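You operate a simulated robot arm through the tools that you are given. There is no shell and no other tool.

You run a simulated robot arm. Do the job below in one go: nothing can be reset, and whatever is moved stays where it is left.

TASK
Clamp motor 57 in the test cradle and run it at top rate.
Fine: guard closed, run till the display gives its verdict, power off after.
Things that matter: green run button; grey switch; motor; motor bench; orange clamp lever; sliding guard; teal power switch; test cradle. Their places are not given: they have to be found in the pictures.

It is judged by the outcome, as a careful person would: the job done as asked, and still so three seconds after it is handed in. It fails if anything else is knocked over, pushed out of place, dropped, spilled or broken.

THE ROBOT
A 6-joint arm with a two-finger gripper, fixed in place. Base frame: the origin is on the floor under the middle of its stand, x ahead of it, y to its left, z up; the work surface is at about z = 0.88. Lengths are in m, angles in degrees, forces in N, time in s.
With the tool pointing down near the work surface it reaches from about 0.14 to 0.68 m from the base axis. Its first joint turns from -66.0 to 66.0 degrees. Payload 2.45 kg.
Tool frame: the origin (TCP) lies between the finger pads and is the grasp point; the fingertips stand 0.03 m ahead of it; z points along the fingers, y is the line along which they close. The gripper opens to 0.106 m; its body begins 0.079 m behind the TCP.
Orientation is that of the tool frame in the base frame, as a unit quaternion [x, y, z, w]. With the fingers straight down and closing along the base's y, the tool's x points along the base's -x, its y along +y and its z along -z.

THE INTERFACE
- The arm moves only by the tool apply_moves. Its argument "targets" is a list of rows, each a list of 3 entries, a list of its own where there are three numbers: the finger opening in m, from 0 to 0.106, then the shift along the base's x, y, z in m, then the turn, a rotation vector about the base's x, y, z in degrees. In form: [[fingers, [dx, dy, dz], [ax, ay, az]], ...]. A call has 1 to 20 rows; each row is the pose to reach, as a shift and turn from the pose commanded when the call began. Each row takes 0.2 s and may step no farther than 0.05 m and 8.6 degrees from the row before; otherwise, or with a gripper value out of range, the whole call is refused. A pose out of reach is approached as far as the arm can. The call stops where the force on the tool passes 90 N (or 10 N more than at its start, if that is more) or the arm is blocked; 0.2 s more then pass. Each finger travels about 0.153 m/s and halts on what it meets, pressing with about 22 N; the grip force reading is that of the motor and also rises with nothing between the fingers. The clock runs only during rows and for 0.2 s after the last one: add rows that repeat a pose to give the fingers time. It gives the time, the measured TCP pose, the force on the tool (base axes), the opening and the grip force at its end, in the units of the frame above (readings bear some noise), with the torque about the TCP (base axes, N m) and any sound that the robot's microphone picked up, and new pictures: "pictures" is both (left out), scene, wrist or none.
- Cameras (640 x 400 px; columns grow to the right, rows downward): "scene" is fixed at [0.0525, 0.4276, 1.3983]; the picture's right is [-0.61, -0.79, 0.00], its down [-0.51, 0.39, -0.76] and it looks along [0.61, -0.47, -0.64] (base axes); focal length 214 px, centre (320, 200). "wrist" rides on the gripper at [0.076, -0.002, -0.106] in the tool frame; the picture's right is [0.02, 1.00, 0.00], its down [-0.78, 0.02, -0.62] and it looks along [-0.62, 0.01, 0.78] (tool axes); focal length 247 px, centre (320, 200).
- point_at(camera, pixels): for up to 12 pixels [column, row] of the newest picture of that camera ("zoom" is the newest enlarged one), the place [x, y, z] in the base frame of the surface seen there, good to about 0.002 m, but the place of the scene camera against the robot may be out by one fixed shift of up to 0.018 m in any direction. It takes no simulated time.
- close_up(camera, box): a new picture of the part [left, top, right, bottom] of that camera's present view, enlarged. It takes no simulated time.
- sign_off(): hands the job in; it is judged then, once.

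Leave the gripper open and the arm clear of the work at the hand-in unless told otherwise.

The tools are called after "Call:" by a JSON object that holds its "fn" and its "kwargs". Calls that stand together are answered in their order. apply_moves: Moves the arm, as the interface text tells. Its arguments: {"type":"object","properties":{"targets":{"type":"array"},"pictures":{"type":"string","enum":["both","scene","wrist","none"]}},"required":["targets"]} The other tools are called the same way: point_at (camera, pixels) gives the place of the surface under pixels of a picture; close_up (camera, box) takes an enlarged picture of a part of a camera's view; sign_off () hands the job in.

At the start:

```text
t: 0.0
eef_pos: [0.3576, 0.1151, 1.1906]
orientation: [-0.001, 1.0, 0.0, -0.001]
force: [0.6, 0.0, -0.4]
torque: [-0.02, 0.0, -0.01]
opening: 0.1061
grip_force: 0.0
```

scene: 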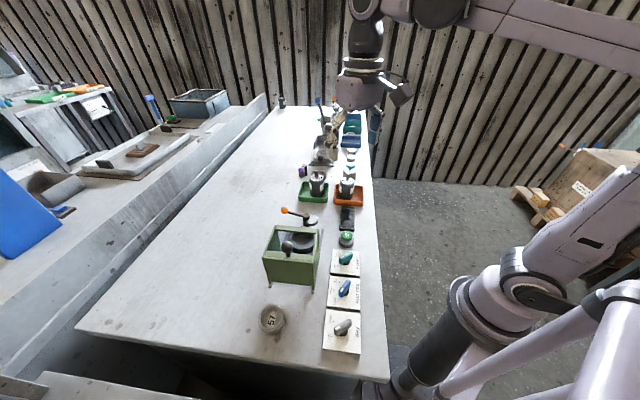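
wrist: 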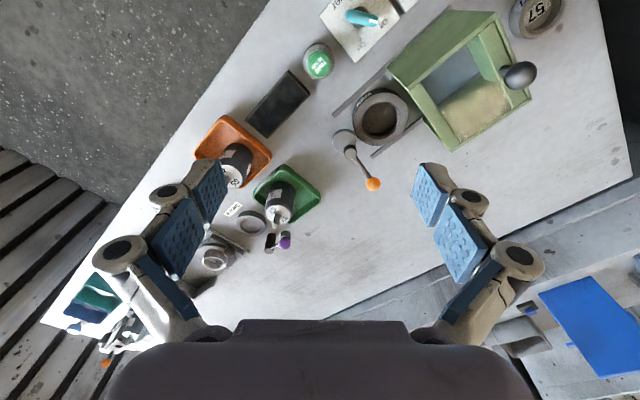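

I see a bench with three switch plates on the right, a green box (the guard), a "57" disc, a cradle, trays with motors and an orange-tipped lever. I'll take enlarged views of them.

Call:
{"fn": "close_up", "kwargs": {"camera": "scene", "box": [240, 200, 400, 360]}}

Call:
{"fn": "close_up", "kwargs": {"camera": "scene", "box": [270, 90, 400, 210]}}

Call:
{"fn": "close_up", "kwargs": {"camera": "wrist", "box": [300, 0, 600, 200]}}

Call:
{"fn": "close_up", "kwargs": {"camera": "wrist", "box": [180, 100, 340, 280]}}

```text
2.50 times, centred on (320, 280) of scene
```

zoom: 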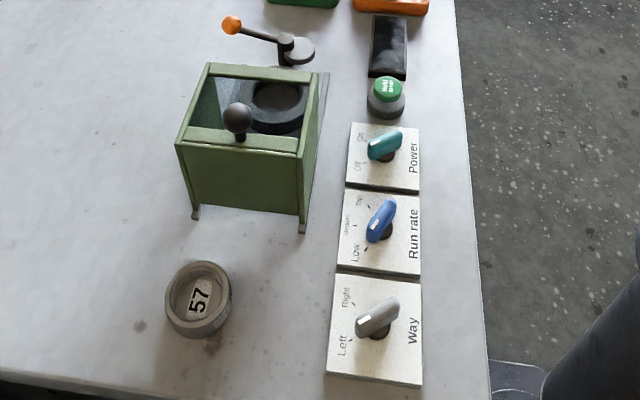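

```text
3.33 times, centred on (335, 150) of scene
```

zoom: 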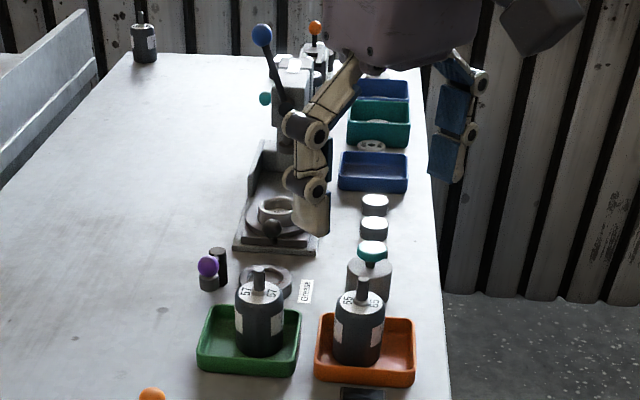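

```text
2.00 times, centred on (450, 100) of wrist
```

zoom: 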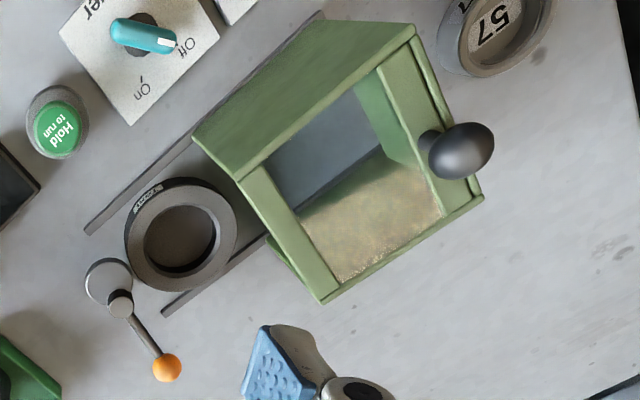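

```text
2.22 times, centred on (260, 190) of wrist
```

zoom: 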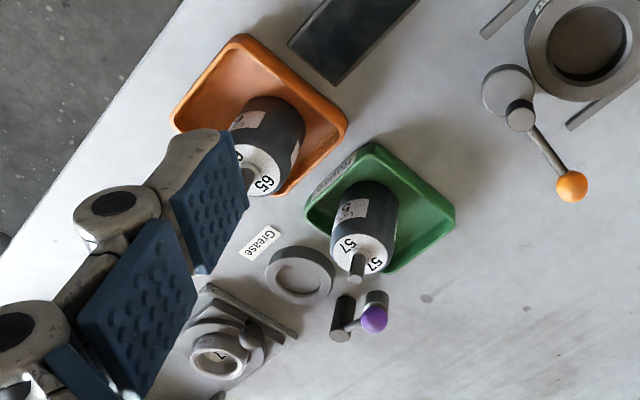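

Motor 57 sits in the green tray and its look-alike in the orange one. Next I'll read the switch labels and other markings more closely.

Call:
{"fn": "close_up", "kwargs": {"camera": "scene", "box": [315, 240, 370, 300]}}

Call:
{"fn": "close_up", "kwargs": {"camera": "scene", "box": [315, 290, 370, 360]}}

Call:
{"fn": "close_up", "kwargs": {"camera": "scene", "box": [295, 160, 370, 210]}}

Call:
{"fn": "close_up", "kwargs": {"camera": "wrist", "box": [320, 60, 420, 160]}}

Call:
{"fn": "close_up", "kwargs": {"camera": "wrist", "box": [190, 110, 330, 250]}}

Call:
{"fn": "close_up", "kwargs": {"camera": "wrist", "box": [230, 30, 350, 150]}}

```text
6.67 times, centred on (342, 270) of scene
```

zoom: 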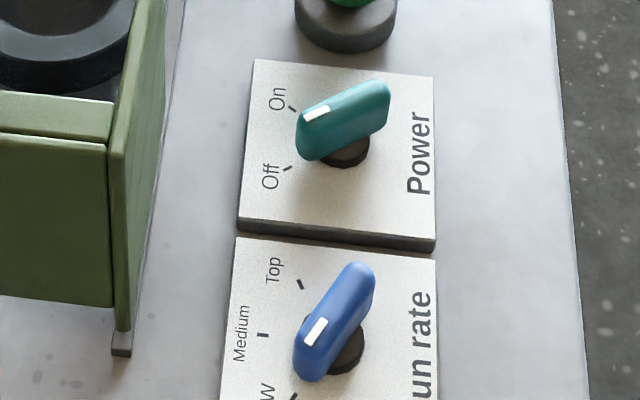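

```text
5.71 times, centred on (342, 325) of scene
```

zoom: 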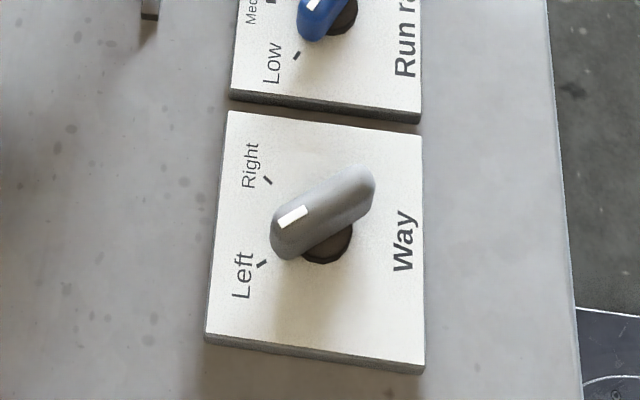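

```text
8.00 times, centred on (332, 185) of scene
```

zoom: 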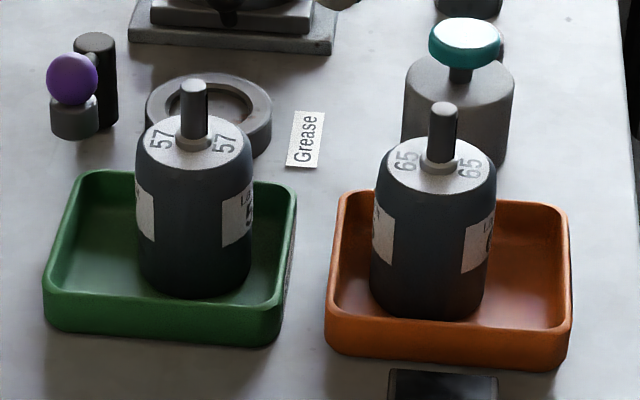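

```text
4.00 times, centred on (370, 110) of wrist
```

zoom: 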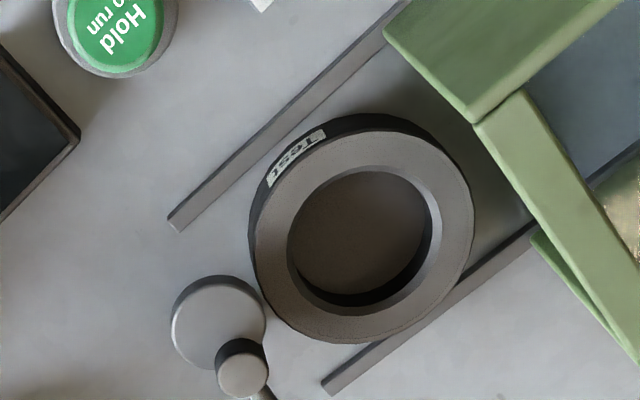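

```text
2.86 times, centred on (260, 180) of wrist
```

zoom: 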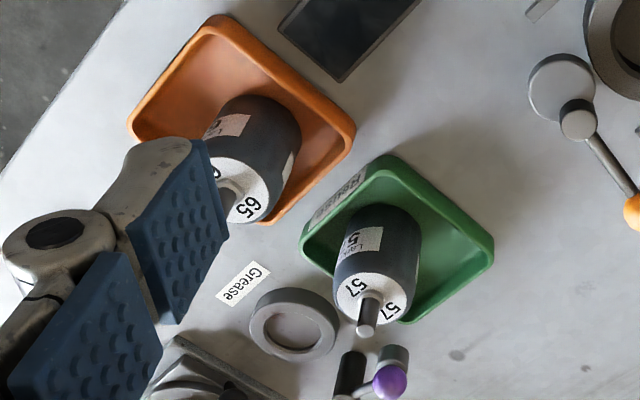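

```text
3.33 times, centred on (290, 90) of wrist
```

zoom: 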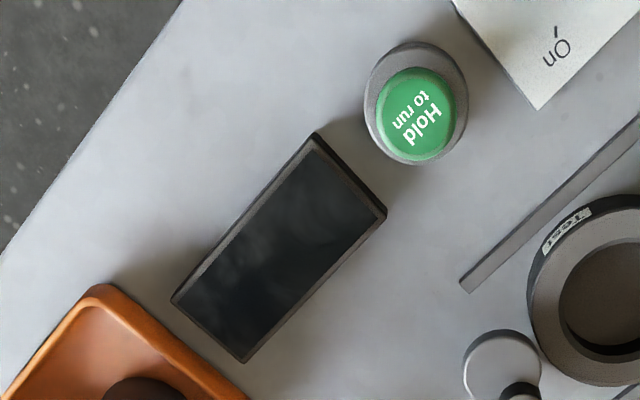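

I'll read the places of the main items from the wrist picture: motor 57's top and shaft (about 280,200), the trays, the test ring (380,117), lever pivot (343,140), lever knob (373,184), run button (318,62), power knob (360,18) and guard knob (519,75).

Call:
{"fn": "point_at", "kwargs": {"camera": "wrist", "pixels": [[279, 210], [277, 222], [288, 178], [380, 117], [343, 140], [350, 152], [373, 184], [318, 62], [362, 18], [519, 75], [320, 130], [275, 100]]}}

Call:
{"fn": "point_at", "kwargs": {"camera": "scene", "pixels": [[317, 177], [318, 188], [303, 238], [310, 219], [285, 210], [346, 238], [346, 256], [344, 287], [342, 327], [288, 246], [271, 319], [347, 217]]}}

```text
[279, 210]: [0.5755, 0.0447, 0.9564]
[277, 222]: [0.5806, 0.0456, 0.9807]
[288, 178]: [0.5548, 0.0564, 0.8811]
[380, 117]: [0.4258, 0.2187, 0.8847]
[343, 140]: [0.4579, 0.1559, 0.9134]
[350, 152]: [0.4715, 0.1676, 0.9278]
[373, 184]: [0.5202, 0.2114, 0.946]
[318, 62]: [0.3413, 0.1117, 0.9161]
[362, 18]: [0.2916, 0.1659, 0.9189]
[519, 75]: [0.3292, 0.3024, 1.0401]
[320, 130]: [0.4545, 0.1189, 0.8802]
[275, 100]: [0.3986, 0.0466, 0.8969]
```

```text
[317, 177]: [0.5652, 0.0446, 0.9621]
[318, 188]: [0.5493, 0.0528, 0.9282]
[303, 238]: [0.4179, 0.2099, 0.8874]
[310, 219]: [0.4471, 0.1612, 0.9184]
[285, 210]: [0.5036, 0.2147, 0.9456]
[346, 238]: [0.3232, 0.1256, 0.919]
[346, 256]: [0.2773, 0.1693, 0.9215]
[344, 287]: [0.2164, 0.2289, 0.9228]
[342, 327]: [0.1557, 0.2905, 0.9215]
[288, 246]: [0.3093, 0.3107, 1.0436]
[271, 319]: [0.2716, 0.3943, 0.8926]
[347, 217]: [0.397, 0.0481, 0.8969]
```

The wrist points agree with the scene points apart from a shift of about 1.5 cm in x. Next I'll enlarge motor 57, its label, the tray label and the display.

Call:
{"fn": "close_up", "kwargs": {"camera": "wrist", "box": [255, 165, 305, 235]}}

Call:
{"fn": "close_up", "kwargs": {"camera": "scene", "box": [300, 165, 335, 205]}}

Call:
{"fn": "close_up", "kwargs": {"camera": "scene", "box": [325, 200, 365, 250]}}

Call:
{"fn": "close_up", "kwargs": {"camera": "scene", "box": [255, 195, 335, 290]}}

Call:
{"fn": "close_up", "kwargs": {"camera": "scene", "box": [250, 295, 300, 345]}}

```text
5.71 times, centred on (280, 200) of wrist
```

zoom: 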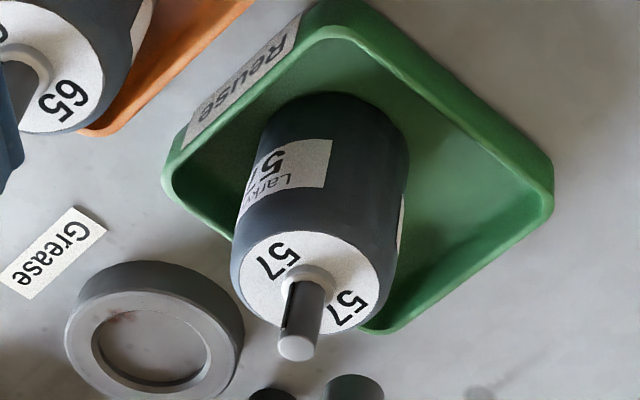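

```text
10.00 times, centred on (318, 185) of scene
```

zoom: 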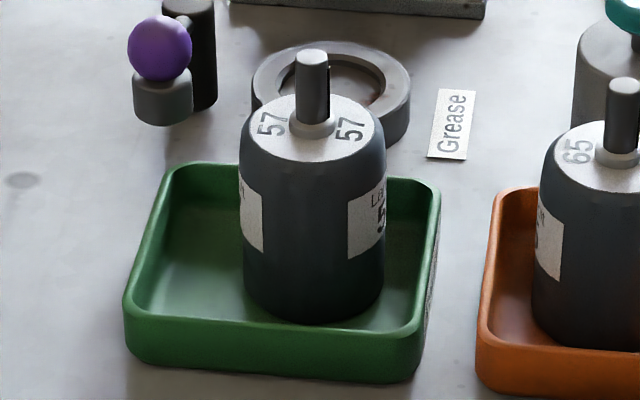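

```text
8.00 times, centred on (345, 225) of scene
```

zoom: 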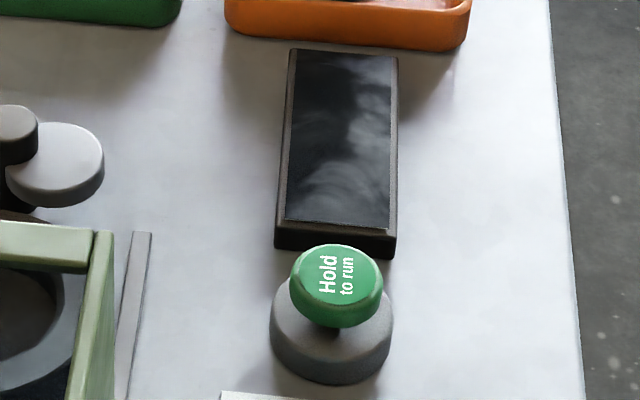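

```text
4.21 times, centred on (295, 242) of scene
```

zoom: 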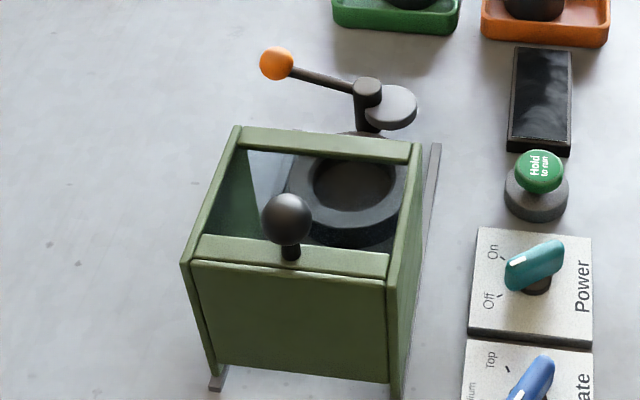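

```text
8.00 times, centred on (275, 320) of scene
```

zoom: 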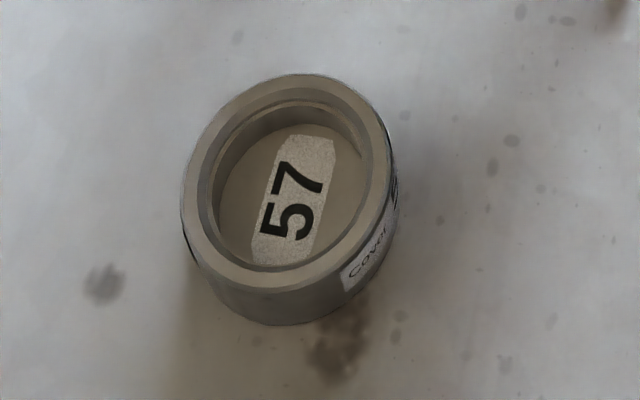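

The far disc is a cover and not needed. The orange lever looks like an eccentric cam on a post beside the "Test" ring. I'll measure the ring, cam and rails in an enlarged wrist view.

Call:
{"fn": "close_up", "kwargs": {"camera": "wrist", "box": [325, 80, 415, 200]}}

```text
3.33 times, centred on (370, 140) of wrist
```

zoom: 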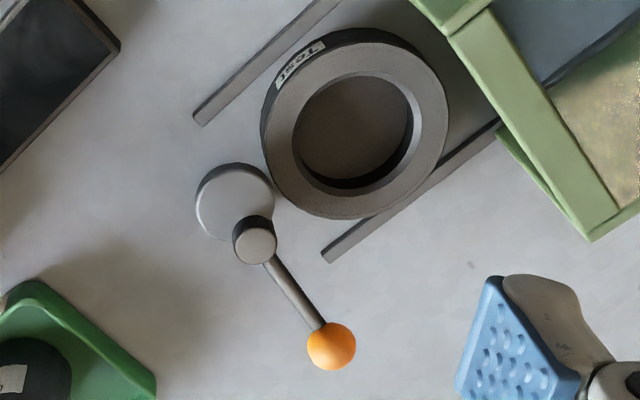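

Call:
{"fn": "point_at", "kwargs": {"camera": "zoom", "pixels": [[270, 130], [440, 130], [355, 50], [355, 210], [298, 140], [407, 130], [350, 78], [350, 195], [203, 117], [330, 256], [440, 170], [330, 5]]}}

Call:
{"fn": "point_at", "kwargs": {"camera": "zoom", "pixels": [[198, 205], [232, 172], [270, 195], [225, 235], [256, 246], [240, 246], [274, 246], [256, 230], [256, 262], [331, 347], [316, 347], [350, 347]]}}

Call:
{"fn": "point_at", "kwargs": {"camera": "zoom", "pixels": [[455, 38], [595, 235], [490, 12], [615, 210], [355, 130], [345, 180], [590, 130], [500, 40], [40, 285], [155, 385], [290, 285], [300, 300]]}}

```text
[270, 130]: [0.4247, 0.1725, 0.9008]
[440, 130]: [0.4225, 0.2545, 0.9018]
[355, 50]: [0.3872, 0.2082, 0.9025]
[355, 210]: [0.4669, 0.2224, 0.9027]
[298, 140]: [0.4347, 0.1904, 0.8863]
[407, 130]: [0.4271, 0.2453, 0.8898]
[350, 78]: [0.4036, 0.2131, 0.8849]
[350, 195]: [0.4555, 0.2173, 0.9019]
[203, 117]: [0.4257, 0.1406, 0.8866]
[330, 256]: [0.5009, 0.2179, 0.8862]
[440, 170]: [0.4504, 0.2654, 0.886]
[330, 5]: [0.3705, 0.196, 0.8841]
```

```text
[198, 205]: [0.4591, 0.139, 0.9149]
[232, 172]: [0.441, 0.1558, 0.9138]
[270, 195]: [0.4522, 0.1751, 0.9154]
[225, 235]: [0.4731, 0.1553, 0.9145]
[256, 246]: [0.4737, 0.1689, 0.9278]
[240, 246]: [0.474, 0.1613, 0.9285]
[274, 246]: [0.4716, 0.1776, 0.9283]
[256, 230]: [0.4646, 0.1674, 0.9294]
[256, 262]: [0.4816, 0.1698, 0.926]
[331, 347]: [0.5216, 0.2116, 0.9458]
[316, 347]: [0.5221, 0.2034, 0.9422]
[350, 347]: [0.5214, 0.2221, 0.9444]
```

```text
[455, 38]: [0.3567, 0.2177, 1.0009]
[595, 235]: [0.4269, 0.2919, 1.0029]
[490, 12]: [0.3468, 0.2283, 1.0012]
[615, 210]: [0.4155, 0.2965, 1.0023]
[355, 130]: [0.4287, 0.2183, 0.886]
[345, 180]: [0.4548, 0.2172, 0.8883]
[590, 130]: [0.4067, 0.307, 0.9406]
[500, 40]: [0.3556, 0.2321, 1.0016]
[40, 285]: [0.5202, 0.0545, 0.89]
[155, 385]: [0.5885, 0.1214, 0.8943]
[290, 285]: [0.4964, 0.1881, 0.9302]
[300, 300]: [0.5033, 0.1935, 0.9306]
```

The ring's centre comes out near (0.427, 0.213) with its top at z 0.902. The cam hub is at (0.473, 0.169) and the lever knob at (0.522, 0.212). Now I'll measure motor 57 precisely: top-face edges, shaft and tray walls.

Call:
{"fn": "close_up", "kwargs": {"camera": "wrist", "box": [255, 165, 305, 235]}}

```text
5.71 times, centred on (280, 200) of wrist
```

zoom: 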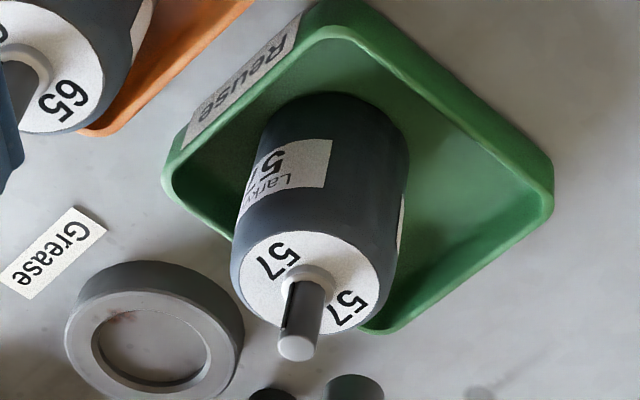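

Call:
{"fn": "point_at", "kwargs": {"camera": "zoom", "pixels": [[236, 275], [386, 285], [312, 236], [318, 330], [298, 347], [300, 268], [345, 110], [340, 30], [170, 180], [545, 190], [372, 330], [450, 200]]}}

Call:
{"fn": "point_at", "kwargs": {"camera": "zoom", "pixels": [[243, 280], [380, 290], [296, 240], [300, 322], [340, 135], [275, 170], [405, 150], [325, 100], [300, 170], [256, 200], [70, 330], [240, 330]]}}

```text
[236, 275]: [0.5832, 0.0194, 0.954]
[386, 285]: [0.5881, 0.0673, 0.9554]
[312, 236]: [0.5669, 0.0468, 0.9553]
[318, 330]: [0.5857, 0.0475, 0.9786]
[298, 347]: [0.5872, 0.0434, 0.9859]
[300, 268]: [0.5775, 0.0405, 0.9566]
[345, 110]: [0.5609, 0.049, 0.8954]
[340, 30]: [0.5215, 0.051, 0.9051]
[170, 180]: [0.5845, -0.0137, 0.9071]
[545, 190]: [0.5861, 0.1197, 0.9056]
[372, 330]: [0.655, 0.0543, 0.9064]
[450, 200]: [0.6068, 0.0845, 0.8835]
```

```text
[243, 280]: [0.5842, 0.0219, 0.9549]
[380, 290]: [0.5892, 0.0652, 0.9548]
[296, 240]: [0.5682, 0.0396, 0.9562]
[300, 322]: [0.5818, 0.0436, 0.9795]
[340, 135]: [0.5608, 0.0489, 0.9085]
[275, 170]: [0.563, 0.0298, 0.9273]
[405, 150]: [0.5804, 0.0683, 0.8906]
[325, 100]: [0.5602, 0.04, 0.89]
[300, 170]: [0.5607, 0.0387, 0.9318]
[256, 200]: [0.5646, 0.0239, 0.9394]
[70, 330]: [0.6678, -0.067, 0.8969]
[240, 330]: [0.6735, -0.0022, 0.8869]
```

Motor 57's axis is near (0.586, 0.0435), with a diameter of about 0.05, a body top at z 0.955 and a shaft tip at 0.986. The tray rim is at z 0.906. I'll measure what surrounds it: motor 65, the grease ring and the purple-knob post.

Call:
{"fn": "close_up", "kwargs": {"camera": "wrist", "box": [190, 120, 310, 270]}}

Call:
{"fn": "close_up", "kwargs": {"camera": "scene", "box": [290, 130, 380, 220]}}

```text
2.67 times, centred on (250, 195) of wrist
```

zoom: 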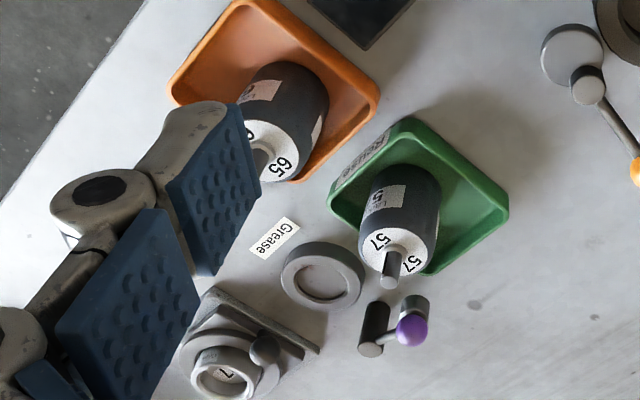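

```text
4.44 times, centred on (335, 175) of scene
```

zoom: 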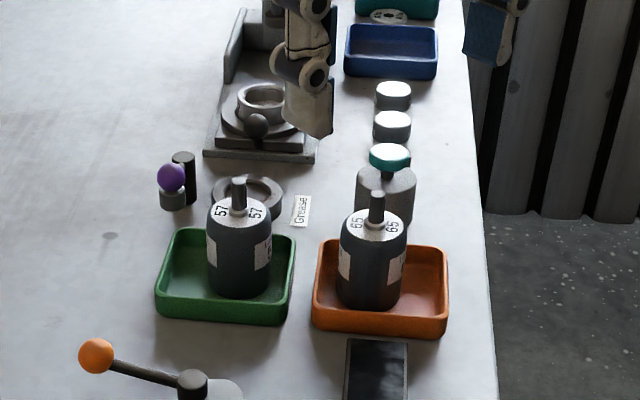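

Call:
{"fn": "point_at", "kwargs": {"camera": "zoom", "pixels": [[376, 195], [342, 228], [406, 228], [374, 240], [238, 182], [208, 212], [270, 212], [238, 225], [171, 178], [183, 158], [385, 158], [245, 195]]}}

Call:
{"fn": "point_at", "kwargs": {"camera": "wrist", "pixels": [[300, 248], [285, 240], [389, 0], [302, 235], [250, 225], [215, 258], [244, 190], [258, 175], [266, 180], [240, 210], [270, 225], [230, 205]]}}

```text
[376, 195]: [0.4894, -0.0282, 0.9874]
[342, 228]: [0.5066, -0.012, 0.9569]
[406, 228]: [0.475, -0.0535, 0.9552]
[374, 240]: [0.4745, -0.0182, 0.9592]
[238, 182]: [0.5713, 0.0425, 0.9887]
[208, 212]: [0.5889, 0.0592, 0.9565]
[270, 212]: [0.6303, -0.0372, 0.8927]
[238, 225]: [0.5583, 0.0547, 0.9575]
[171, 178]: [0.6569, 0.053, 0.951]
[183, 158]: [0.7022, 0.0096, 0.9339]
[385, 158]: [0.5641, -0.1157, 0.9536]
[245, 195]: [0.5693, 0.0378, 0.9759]
```

```text
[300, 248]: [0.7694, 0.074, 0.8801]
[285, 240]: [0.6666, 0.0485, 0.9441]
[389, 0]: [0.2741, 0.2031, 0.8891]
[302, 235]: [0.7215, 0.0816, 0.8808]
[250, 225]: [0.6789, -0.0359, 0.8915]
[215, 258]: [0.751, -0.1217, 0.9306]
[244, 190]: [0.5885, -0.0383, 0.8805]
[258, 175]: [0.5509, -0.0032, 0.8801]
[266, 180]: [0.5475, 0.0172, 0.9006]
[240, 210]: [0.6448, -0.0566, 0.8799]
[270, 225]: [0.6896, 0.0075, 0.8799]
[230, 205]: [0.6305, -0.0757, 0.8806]
```

Motor 65 stands 0.11 m from motor 57, toward −x and −y. With the fingers closing along the base y they stay clear of it. I'll move over motor 57 at height, then go down to z 1.06 with the fingers open and check the alignment.

Call:
{"fn": "apply_moves", "kwargs": {"targets": [[0.106, [0.04, -0.012, 0], [0, 0, 0]], [0.106, [0.08, -0.024, 0], [0, 0, 0]], [0.106, [0.12, -0.036, 0], [0, 0, 0]], [0.106, [0.16, -0.048, 0], [0, 0, 0]], [0.106, [0.2, -0.06, 0], [0, 0, 0]], [0.106, [0.2284, -0.0716, 0], [0, 0, 0]], [0.106, [0.2284, -0.0716, -0.045], [0, 0, 0]], [0.106, [0.2284, -0.0716, -0.09], [0, 0, 0]], [0.106, [0.2284, -0.0716, -0.13], [0, 0, 0]], [0.106, [0.2284, -0.0716, -0.13], [0, 0, 0]]]}}

```text
t: 2.2
eef_pos: [0.5845, 0.041, 1.0579]
orientation: [-0.001, 1.0, 0.0, 0.0]
force: [1.0, 0.5, 1.2]
torque: [-0.01, 0.02, 0.0]
opening: 0.1058
grip_force: 0.1
out of reach, approached as far as the arm can: row 6
```

scene: 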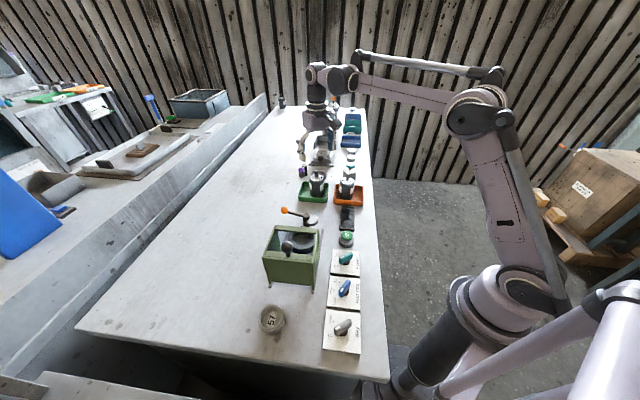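
wrist: 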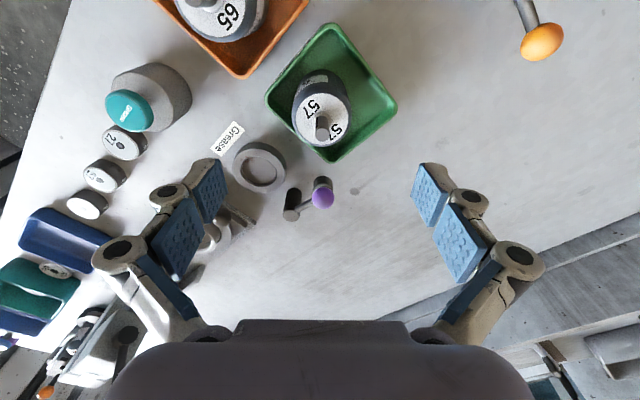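

I'm above and slightly short of the motor, whose shaft tip appears near (322,128) in the wrist view. I'll re-measure it from here before going down.

Call:
{"fn": "point_at", "kwargs": {"camera": "wrist", "pixels": [[323, 134], [320, 118], [294, 110], [350, 110], [297, 115], [346, 120], [320, 70], [320, 82], [315, 142], [345, 95]]}}

Call:
{"fn": "close_up", "kwargs": {"camera": "wrist", "box": [260, 50, 400, 170]}}

```text
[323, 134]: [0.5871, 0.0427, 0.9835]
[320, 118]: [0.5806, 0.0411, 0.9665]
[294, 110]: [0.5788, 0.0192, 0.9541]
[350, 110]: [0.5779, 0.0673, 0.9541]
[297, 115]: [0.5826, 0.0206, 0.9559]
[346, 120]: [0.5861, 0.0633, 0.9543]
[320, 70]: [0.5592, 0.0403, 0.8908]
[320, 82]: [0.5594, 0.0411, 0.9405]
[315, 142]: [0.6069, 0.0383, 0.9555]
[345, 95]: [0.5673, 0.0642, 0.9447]
```

```text
3.33 times, centred on (330, 110) of wrist
```

zoom: 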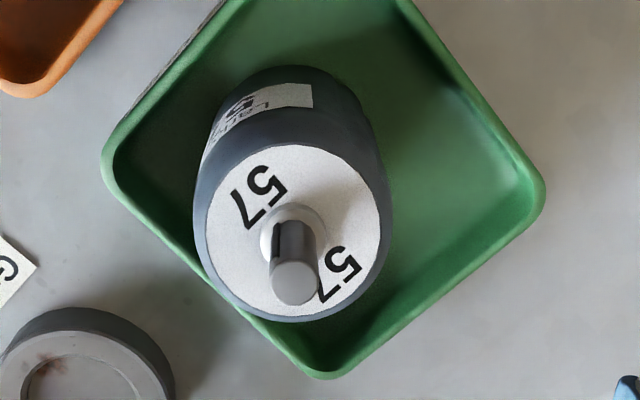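

The motor axis is at (0.585, 0.043). I'll go straight down to about z 0.945, which puts the fingertips near 0.915, above the tray rim. Then I'll close the fingers and let them settle.

Call:
{"fn": "apply_moves", "kwargs": {"targets": [[0.106, [0, 0.001, -0.04], [0, 0, 0]], [0.106, [0, 0.001, -0.08], [0, 0, 0]], [0.106, [0, 0.001, -0.115], [0, 0, 0]], [0.106, [0, 0.001, -0.115], [0, 0, 0]]]}}

```text
t: 3.2
eef_pos: [0.5835, 0.0449, 0.9461]
orientation: [0.0, 1.0, 0.0, 0.0]
force: [0.3, -0.3, -1.1]
torque: [0.01, 0.01, 0.03]
opening: 0.1063
grip_force: 0.0
```

scene: 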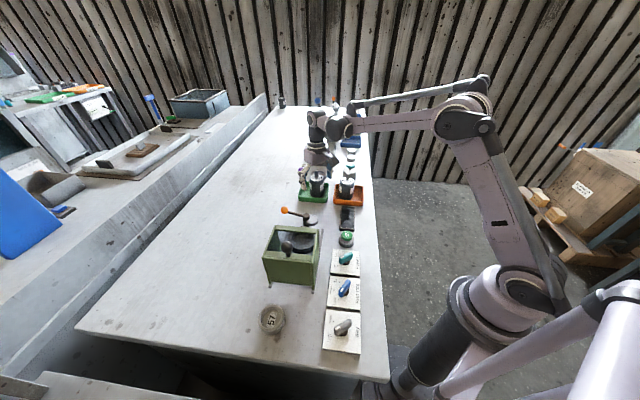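
wrist: 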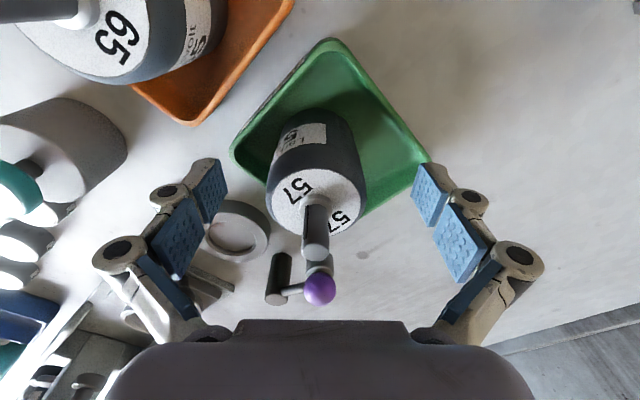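

The fingers straddle motor 57 with nothing else in between. I'll close on it.

Call:
{"fn": "apply_moves", "kwargs": {"targets": [[0.08, [0, 0, 0], [0, 0, 0]], [0.06, [0, 0, 0], [0, 0, 0]], [0.04, [0, 0, 0], [0, 0, 0]], [0.03, [0, 0, 0], [0, 0, 0]], [0.03, [0, 0, 0], [0, 0, 0]]]}}

```text
t: 4.4
eef_pos: [0.5832, 0.0448, 0.9458]
orientation: [0.0, 1.0, 0.0, 0.0]
force: [0.7, -2.3, 1.5]
torque: [-0.16, -0.05, -0.03]
opening: 0.0536
grip_force: 21.9
```

scene: 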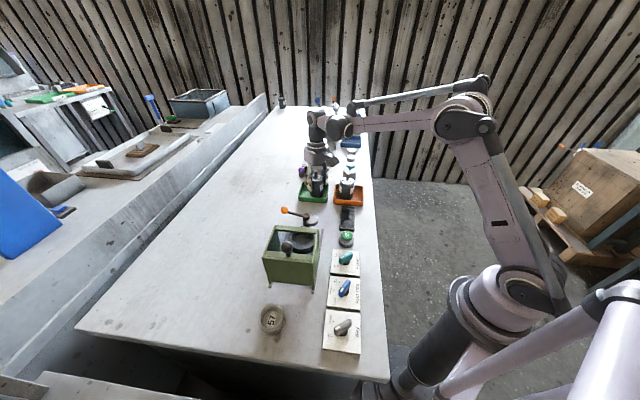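
wrist: 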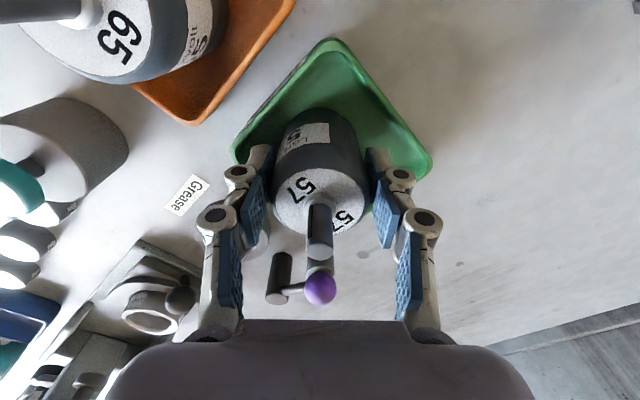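

The grip holds at 0.0536 m with 22 N on motor 57. I'll lift it straight up by 0.17 m and check that it comes along cleanly.

Call:
{"fn": "apply_moves", "kwargs": {"targets": [[0.03, [0, 0, 0.02], [0, 0, 0]], [0.03, [0, 0, 0.05], [0, 0, 0]], [0.03, [0, 0, 0.09], [0, 0, 0]], [0.03, [0, 0, 0.13], [0, 0, 0]], [0.03, [0, 0, 0.17], [0, 0, 0]], [0.03, [0, 0, 0.17], [0, 0, 0]]]}}

```text
t: 5.8
eef_pos: [0.5843, 0.0455, 1.1179]
orientation: [-0.001, 1.0, 0.0, 0.0]
force: [0.3, 0.5, -4.6]
torque: [0.0, 0.0, 0.0]
opening: 0.0534
grip_force: 21.8
```

scene: 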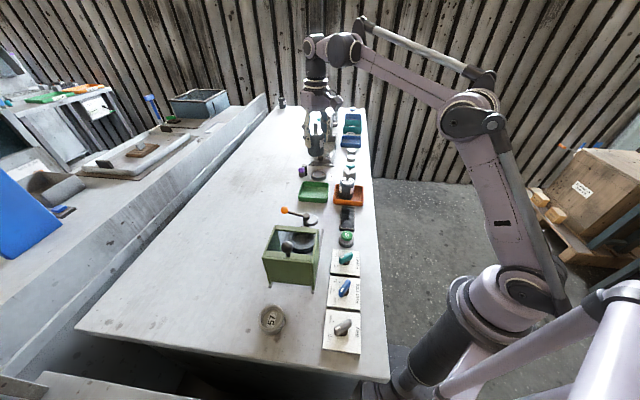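
wrist: 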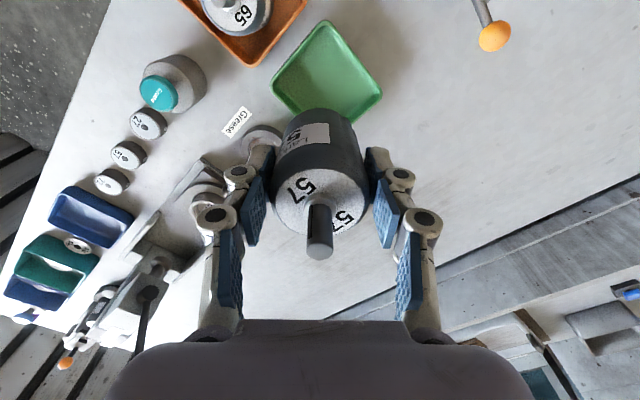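

The motor (about 4.6 N) came out of the tray cleanly. I'll carry it at this height to above the Test ring at (0.4265, 0.2135), turning −45° so the fingers close across the rail direction.

Call:
{"fn": "apply_moves", "kwargs": {"targets": [[0.03, [-0.0266, 0.0282, 0], [0, 0, -7.5]], [0.03, [-0.0532, 0.0563, 0], [0, 0, -15]], [0.03, [-0.0798, 0.0845, 0], [0, 0, -22.5]], [0.03, [-0.1063, 0.1127, 0], [0, 0, -30]], [0.03, [-0.1329, 0.1408, 0], [0, 0, -37.5]], [0.03, [-0.1595, 0.169, 0], [0, 0, -45]], [0.03, [-0.1595, 0.169, 0], [0, 0, -45]], [0.03, [-0.1595, 0.169, 0], [0, 0, -45]]]}}

```text
t: 7.6
eef_pos: [0.4283, 0.214, 1.1192]
orientation: [0.383, 0.924, -0.001, 0.0]
force: [0.5, 0.1, -4.4]
torque: [-0.02, 0.04, -0.04]
opening: 0.0532
grip_force: 22.1
```

scene: 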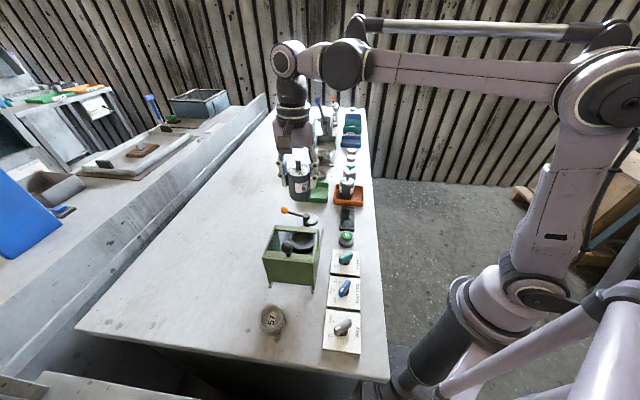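
wrist: 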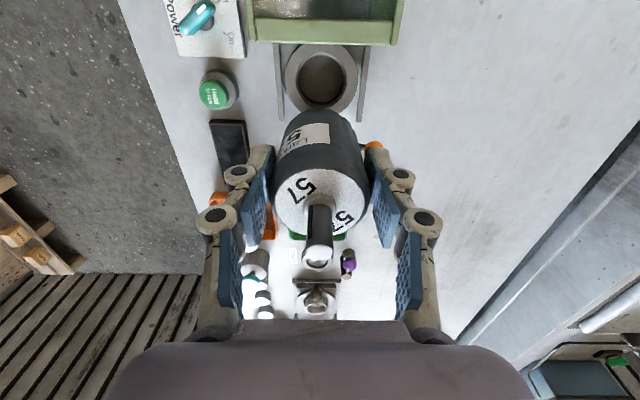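

The bench is now square in the wrist view and the Test ring is centred near (321,80). I'll measure its rim from here.

Call:
{"fn": "close_up", "kwargs": {"camera": "wrist", "box": [256, 20, 384, 120]}}

```text
4.00 times, centred on (320, 70) of wrist
```

zoom: 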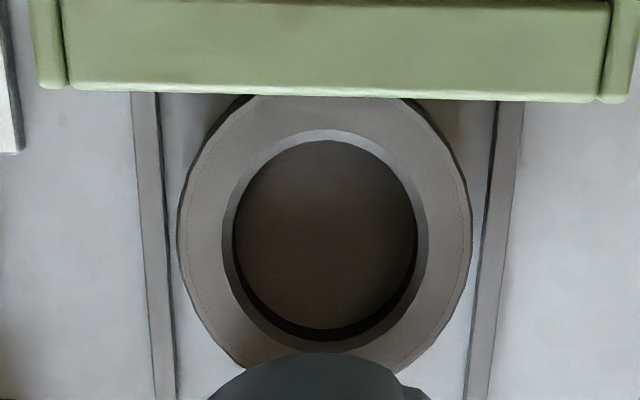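

Call:
{"fn": "point_at", "kwargs": {"camera": "zoom", "pixels": [[185, 230], [467, 230], [222, 240], [429, 240], [234, 240], [417, 240], [325, 130], [325, 143], [325, 326], [325, 352], [325, 240], [218, 235]]}}

Call:
{"fn": "point_at", "kwargs": {"camera": "zoom", "pixels": [[432, 235], [325, 123], [140, 200], [165, 370], [508, 200], [480, 370], [80, 85], [590, 95], [320, 20], [50, 85], [615, 95], [325, 110]]}}

```text
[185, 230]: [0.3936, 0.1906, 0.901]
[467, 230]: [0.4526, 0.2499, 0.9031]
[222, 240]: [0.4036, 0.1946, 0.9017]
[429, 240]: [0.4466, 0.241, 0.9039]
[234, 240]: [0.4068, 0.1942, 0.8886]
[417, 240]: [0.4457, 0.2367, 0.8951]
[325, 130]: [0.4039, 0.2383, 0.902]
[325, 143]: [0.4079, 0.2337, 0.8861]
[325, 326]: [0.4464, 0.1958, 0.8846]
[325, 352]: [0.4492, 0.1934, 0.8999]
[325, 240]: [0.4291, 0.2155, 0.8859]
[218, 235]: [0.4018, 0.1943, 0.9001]
```

```text
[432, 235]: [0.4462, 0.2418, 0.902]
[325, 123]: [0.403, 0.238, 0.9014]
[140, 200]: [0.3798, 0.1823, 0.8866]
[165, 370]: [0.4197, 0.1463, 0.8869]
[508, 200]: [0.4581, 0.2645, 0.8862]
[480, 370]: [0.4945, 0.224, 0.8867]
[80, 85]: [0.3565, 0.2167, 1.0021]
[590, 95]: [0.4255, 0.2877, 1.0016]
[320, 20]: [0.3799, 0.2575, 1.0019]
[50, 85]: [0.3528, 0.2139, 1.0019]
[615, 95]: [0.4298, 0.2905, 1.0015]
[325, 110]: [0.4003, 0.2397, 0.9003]
```

The ring's centre works out at about (0.4267, 0.2158), with a bore of roughly 0.057 and a chamfer out to 0.0635. I'll check where the held motor's axis is by measuring its shaft tip and top face.

Call:
{"fn": "close_up", "kwargs": {"camera": "wrist", "box": [256, 100, 384, 280]}}

```text
2.22 times, centred on (320, 190) of wrist
```

zoom: 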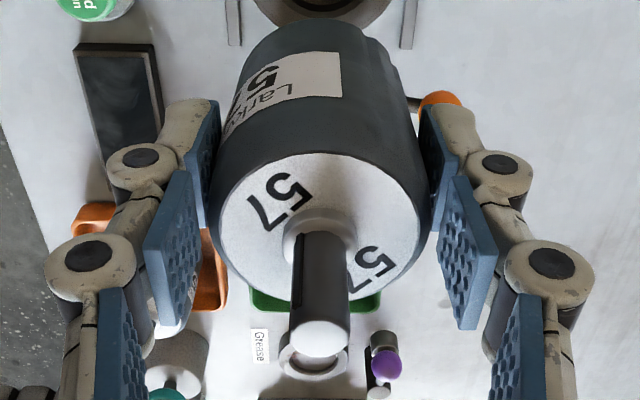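

Call:
{"fn": "point_at", "kwargs": {"camera": "zoom", "pixels": [[319, 338], [322, 345], [299, 338], [341, 338], [319, 322], [222, 240], [422, 240], [320, 155], [300, 30], [320, 24], [320, 150], [320, 215]]}}

```text
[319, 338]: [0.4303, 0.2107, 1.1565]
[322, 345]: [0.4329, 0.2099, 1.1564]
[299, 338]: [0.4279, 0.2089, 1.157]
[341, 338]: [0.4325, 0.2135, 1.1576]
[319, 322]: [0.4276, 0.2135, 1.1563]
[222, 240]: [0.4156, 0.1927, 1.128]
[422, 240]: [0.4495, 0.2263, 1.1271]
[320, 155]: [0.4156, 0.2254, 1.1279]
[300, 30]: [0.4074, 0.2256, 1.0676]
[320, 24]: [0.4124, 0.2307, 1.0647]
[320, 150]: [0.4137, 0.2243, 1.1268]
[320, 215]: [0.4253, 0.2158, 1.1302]
```

The motor's axis is about 5.7 mm too far along the rail direction relative to the ring's centre. I'll shift by (−0.0036, +0.0044) and go down until its bottom is about 1 cm above the ring, then re-measure.

Call:
{"fn": "apply_moves", "kwargs": {"targets": [[0.03, [-0.0036, 0.0044, -0.03], [0, 0, 0]], [0.03, [-0.0036, 0.0044, -0.07], [0, 0, 0]], [0.03, [-0.0036, 0.0044, -0.11], [0, 0, 0]], [0.03, [-0.0036, 0.0044, -0.135], [0, 0, 0]], [0.03, [-0.0036, 0.0044, -0.135], [0, 0, 0]], [0.03, [-0.0036, 0.0044, -0.135], [0, 0, 0]]]}}

Call:
{"fn": "close_up", "kwargs": {"camera": "wrist", "box": [256, 60, 384, 220]}}

Call:
{"fn": "close_up", "kwargs": {"camera": "scene", "box": [260, 180, 350, 280]}}

```text
t: 9.0
eef_pos: [0.4232, 0.2173, 0.9825]
orientation: [0.382, 0.924, 0.0, 0.0]
force: [-0.3, 0.5, -4.5]
torque: [0.05, 0.0, 0.01]
opening: 0.0534
grip_force: 22.5
```

scene: 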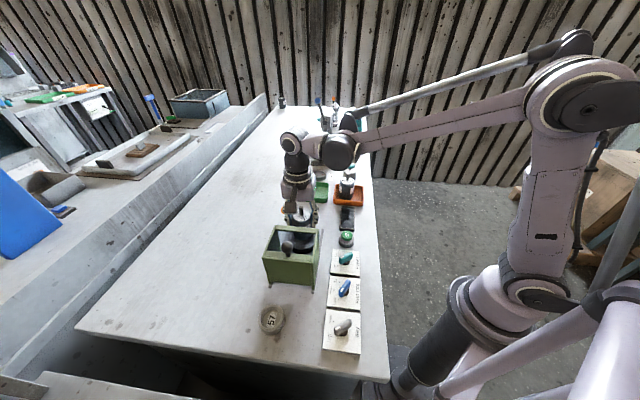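
wrist: 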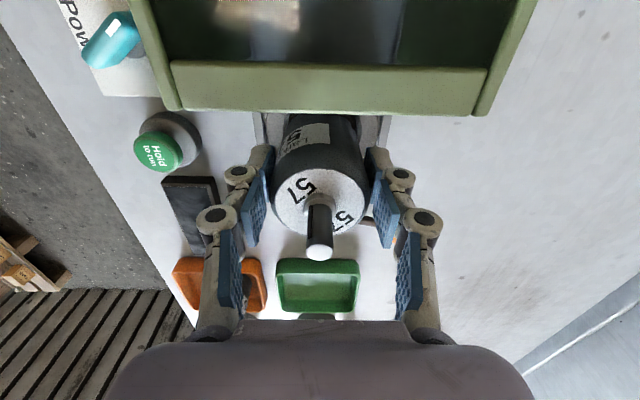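

```text
2.50 times, centred on (320, 140) of wrist
```

zoom: 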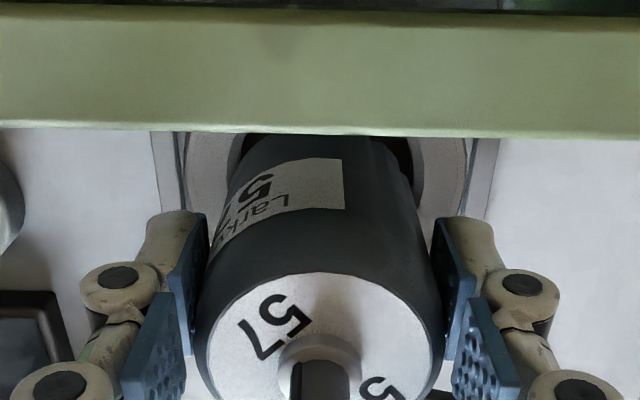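

```text
4.00 times, centred on (305, 230) of scene
```

zoom: 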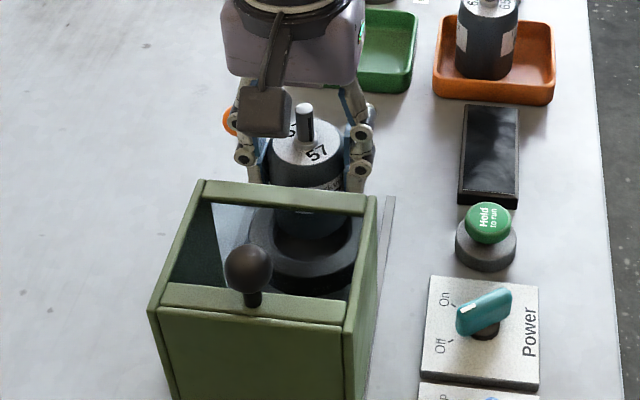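

The motor hangs just above the ring. I'll measure the shaft tip, the face edges and the visible ring edges from this close view.

Call:
{"fn": "close_up", "kwargs": {"camera": "wrist", "box": [256, 100, 384, 280]}}

Call:
{"fn": "point_at", "kwargs": {"camera": "zoom", "pixels": [[319, 338], [299, 338], [341, 338], [319, 322], [222, 240], [422, 240], [320, 155]]}}

Call:
{"fn": "close_up", "kwargs": {"camera": "scene", "box": [285, 200, 335, 260]}}

```text
2.22 times, centred on (320, 190) of wrist
```

zoom: 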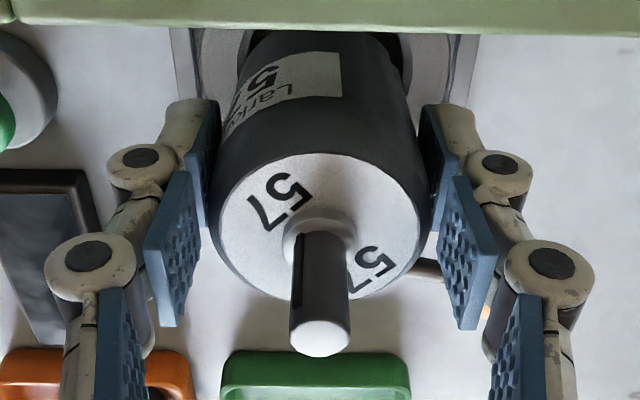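

```text
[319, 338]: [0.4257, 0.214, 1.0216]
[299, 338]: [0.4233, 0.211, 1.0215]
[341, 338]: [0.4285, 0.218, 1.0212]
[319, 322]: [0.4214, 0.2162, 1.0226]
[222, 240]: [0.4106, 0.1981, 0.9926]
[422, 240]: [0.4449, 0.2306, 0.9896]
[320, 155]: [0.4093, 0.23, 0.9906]
```

```text
6.67 times, centred on (310, 230) of scene
```

zoom: 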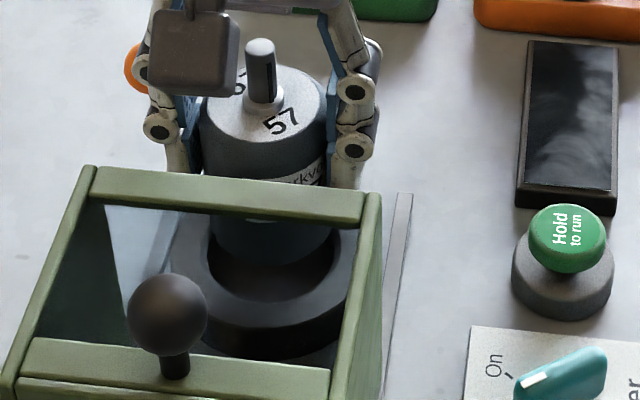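

The motor axis is now within about 1 mm of the ring's centre. I'll lower it in small steps and watch the force for contact with the rim.

Call:
{"fn": "apply_moves", "kwargs": {"targets": [[0.03, [0, 0, -0.008], [0, 0, 0]], [0.03, [0.0003, 0.0003, -0.016], [0, 0, 0]], [0.03, [0.0004, 0.0004, -0.024], [0, 0, 0]], [0.03, [0.0004, 0.0004, -0.024], [0, 0, 0]]]}}

Call:
{"fn": "close_up", "kwargs": {"camera": "scene", "box": [285, 200, 335, 260]}}

```text
t: 10.0
eef_pos: [0.423, 0.2184, 0.9584]
orientation: [0.382, 0.924, 0.001, 0.0]
force: [0.2, 0.8, -4.2]
torque: [0.09, -0.01, -0.02]
opening: 0.0533
grip_force: 21.8
```

scene: 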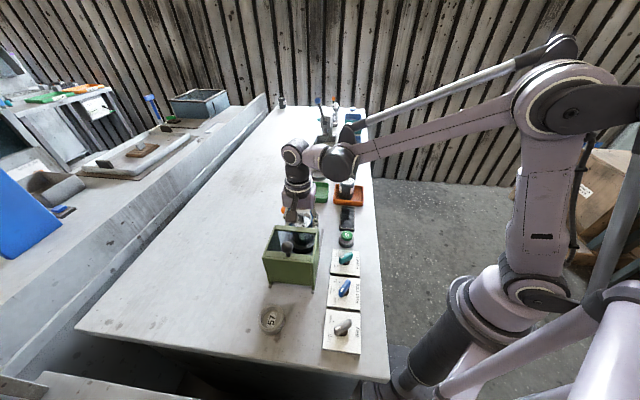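
wrist: 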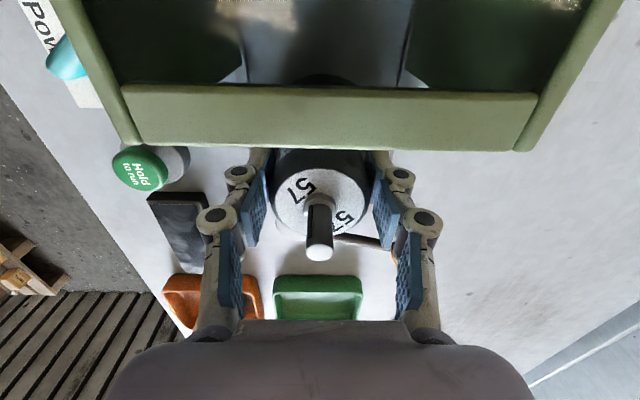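

```text
6.67 times, centred on (310, 230) of scene
```

zoom: 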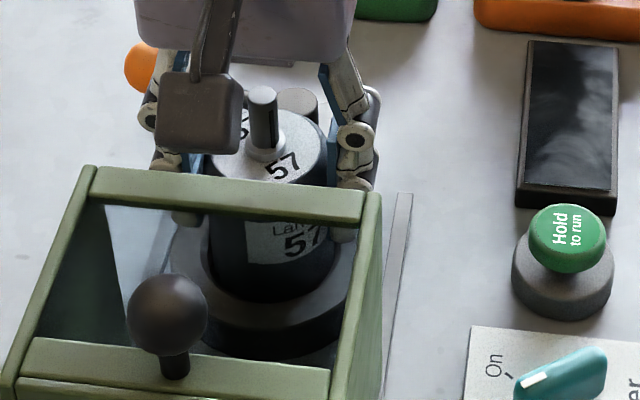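

There's no rim contact and the motor is entering the bore. I'll lower it the last 9 mm or so to the floor of the ring.

Call:
{"fn": "apply_moves", "kwargs": {"targets": [[0.03, [0, 0, -0.004], [0, 0, 0]], [0.03, [0, 0, -0.007], [0, 0, 0]], [0.03, [0, 0, -0.009], [0, 0, 0]], [0.03, [0, 0, -0.009], [0, 0, 0]]], "pictures": "none"}}

Call:
{"fn": "close_up", "kwargs": {"camera": "scene", "box": [285, 200, 335, 260]}}

```text
t: 11.0
eef_pos: [0.4235, 0.2185, 0.9491]
orientation: [0.382, 0.924, 0.001, 0.001]
force: [6.6, 5.7, 11.5]
torque: [0.08, -0.12, 0.08]
opening: 0.0536
grip_force: 21.9
```

```text
6.67 times, centred on (310, 230) of scene
```

zoom: 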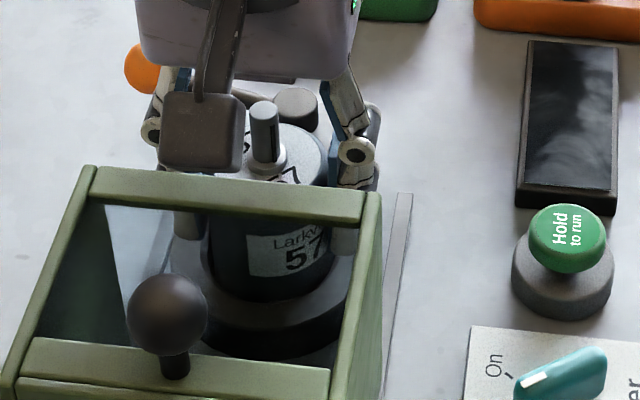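

There's contact: 11 N up plus a sideways push along +v, so the motor is touching the −v wall of the ring. I'll ease it 1.2 mm that way and read the force again.

Call:
{"fn": "apply_moves", "kwargs": {"targets": [[0.03, [0.0008, 0.0008, 0], [0, 0, 0]], [0.03, [0.0008, 0.0008, 0], [0, 0, 0]], [0.03, [0.0008, 0.0008, 0], [0, 0, 0]]], "pictures": "none"}}

```text
t: 11.8
eef_pos: [0.424, 0.2185, 0.9483]
orientation: [0.383, 0.924, 0.001, -0.001]
force: [0.4, -1.4, 16.9]
torque: [-0.1, -0.1, -0.03]
opening: 0.0532
grip_force: 22.0
```

The sideways force is gone and the ring floor carries about 17 N, so the motor is seated. I'll open the fingers and rise straight up.

Call:
{"fn": "apply_moves", "kwargs": {"targets": [[0.06, [0.0008, 0.0008, 0.0], [0, 0, 0]], [0.075, [0.0008, 0.0008, 0.0], [0, 0, 0]], [0.09, [0.0008, 0.0008, 0.0], [0, 0, 0]], [0.09, [0.0008, 0.0008, 0.0], [0, 0, 0]], [0.09, [0.0008, 0.0008, 0.03], [0, 0, 0]], [0.09, [0.0008, 0.0008, 0.07], [0, 0, 0]], [0.09, [0.0008, 0.0008, 0.11], [0, 0, 0]], [0.09, [0.0008, 0.0008, 0.15], [0, 0, 0]], [0.09, [0.0008, 0.0008, 0.15], [0, 0, 0]]]}}

Call:
{"fn": "close_up", "kwargs": {"camera": "wrist", "box": [240, 30, 400, 180]}}

Call:
{"fn": "close_up", "kwargs": {"camera": "scene", "box": [265, 190, 345, 270]}}

```text
t: 13.8
eef_pos: [0.4221, 0.2196, 1.0989]
orientation: [0.381, 0.924, 0.0, 0.0]
force: [-0.4, 0.8, -0.2]
torque: [-0.01, 0.01, 0.01]
opening: 0.0902
grip_force: 0.2
```

scene: 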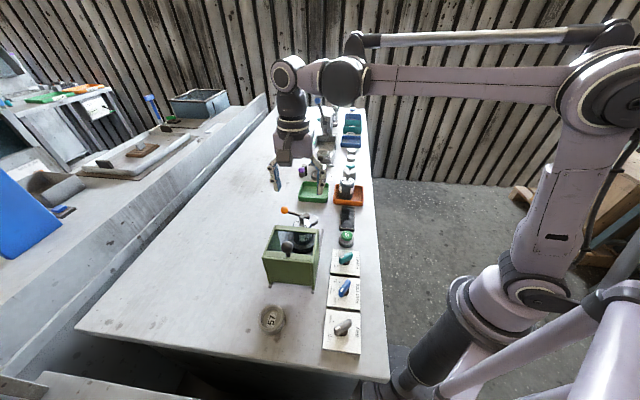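
wrist: 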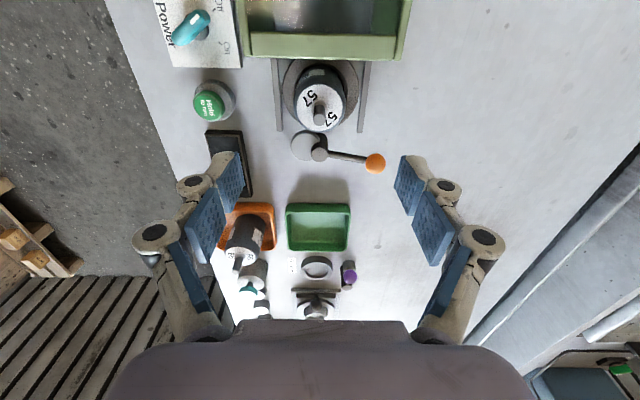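

```text
2.67 times, centred on (320, 105) of wrist
```

zoom: 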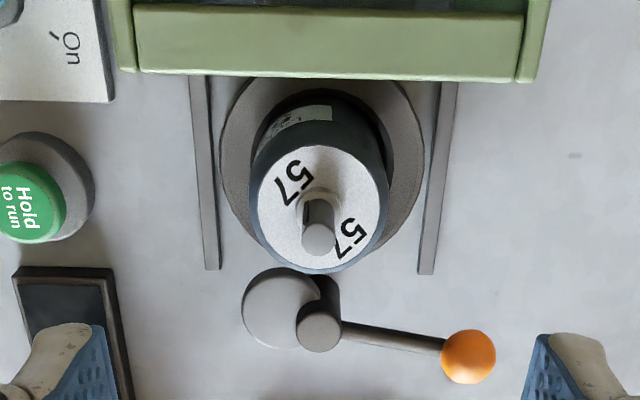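

```text
5.00 times, centred on (305, 230) of scene
```

zoom: 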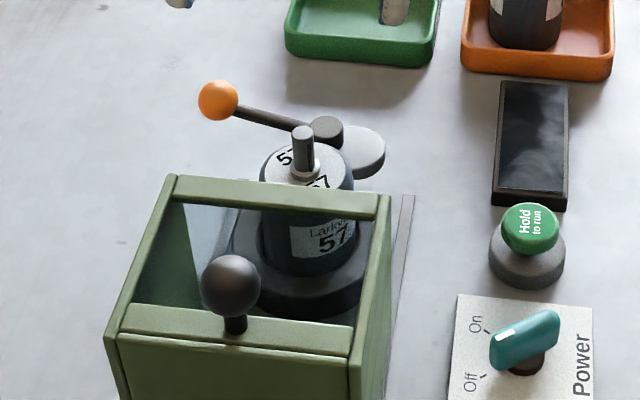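

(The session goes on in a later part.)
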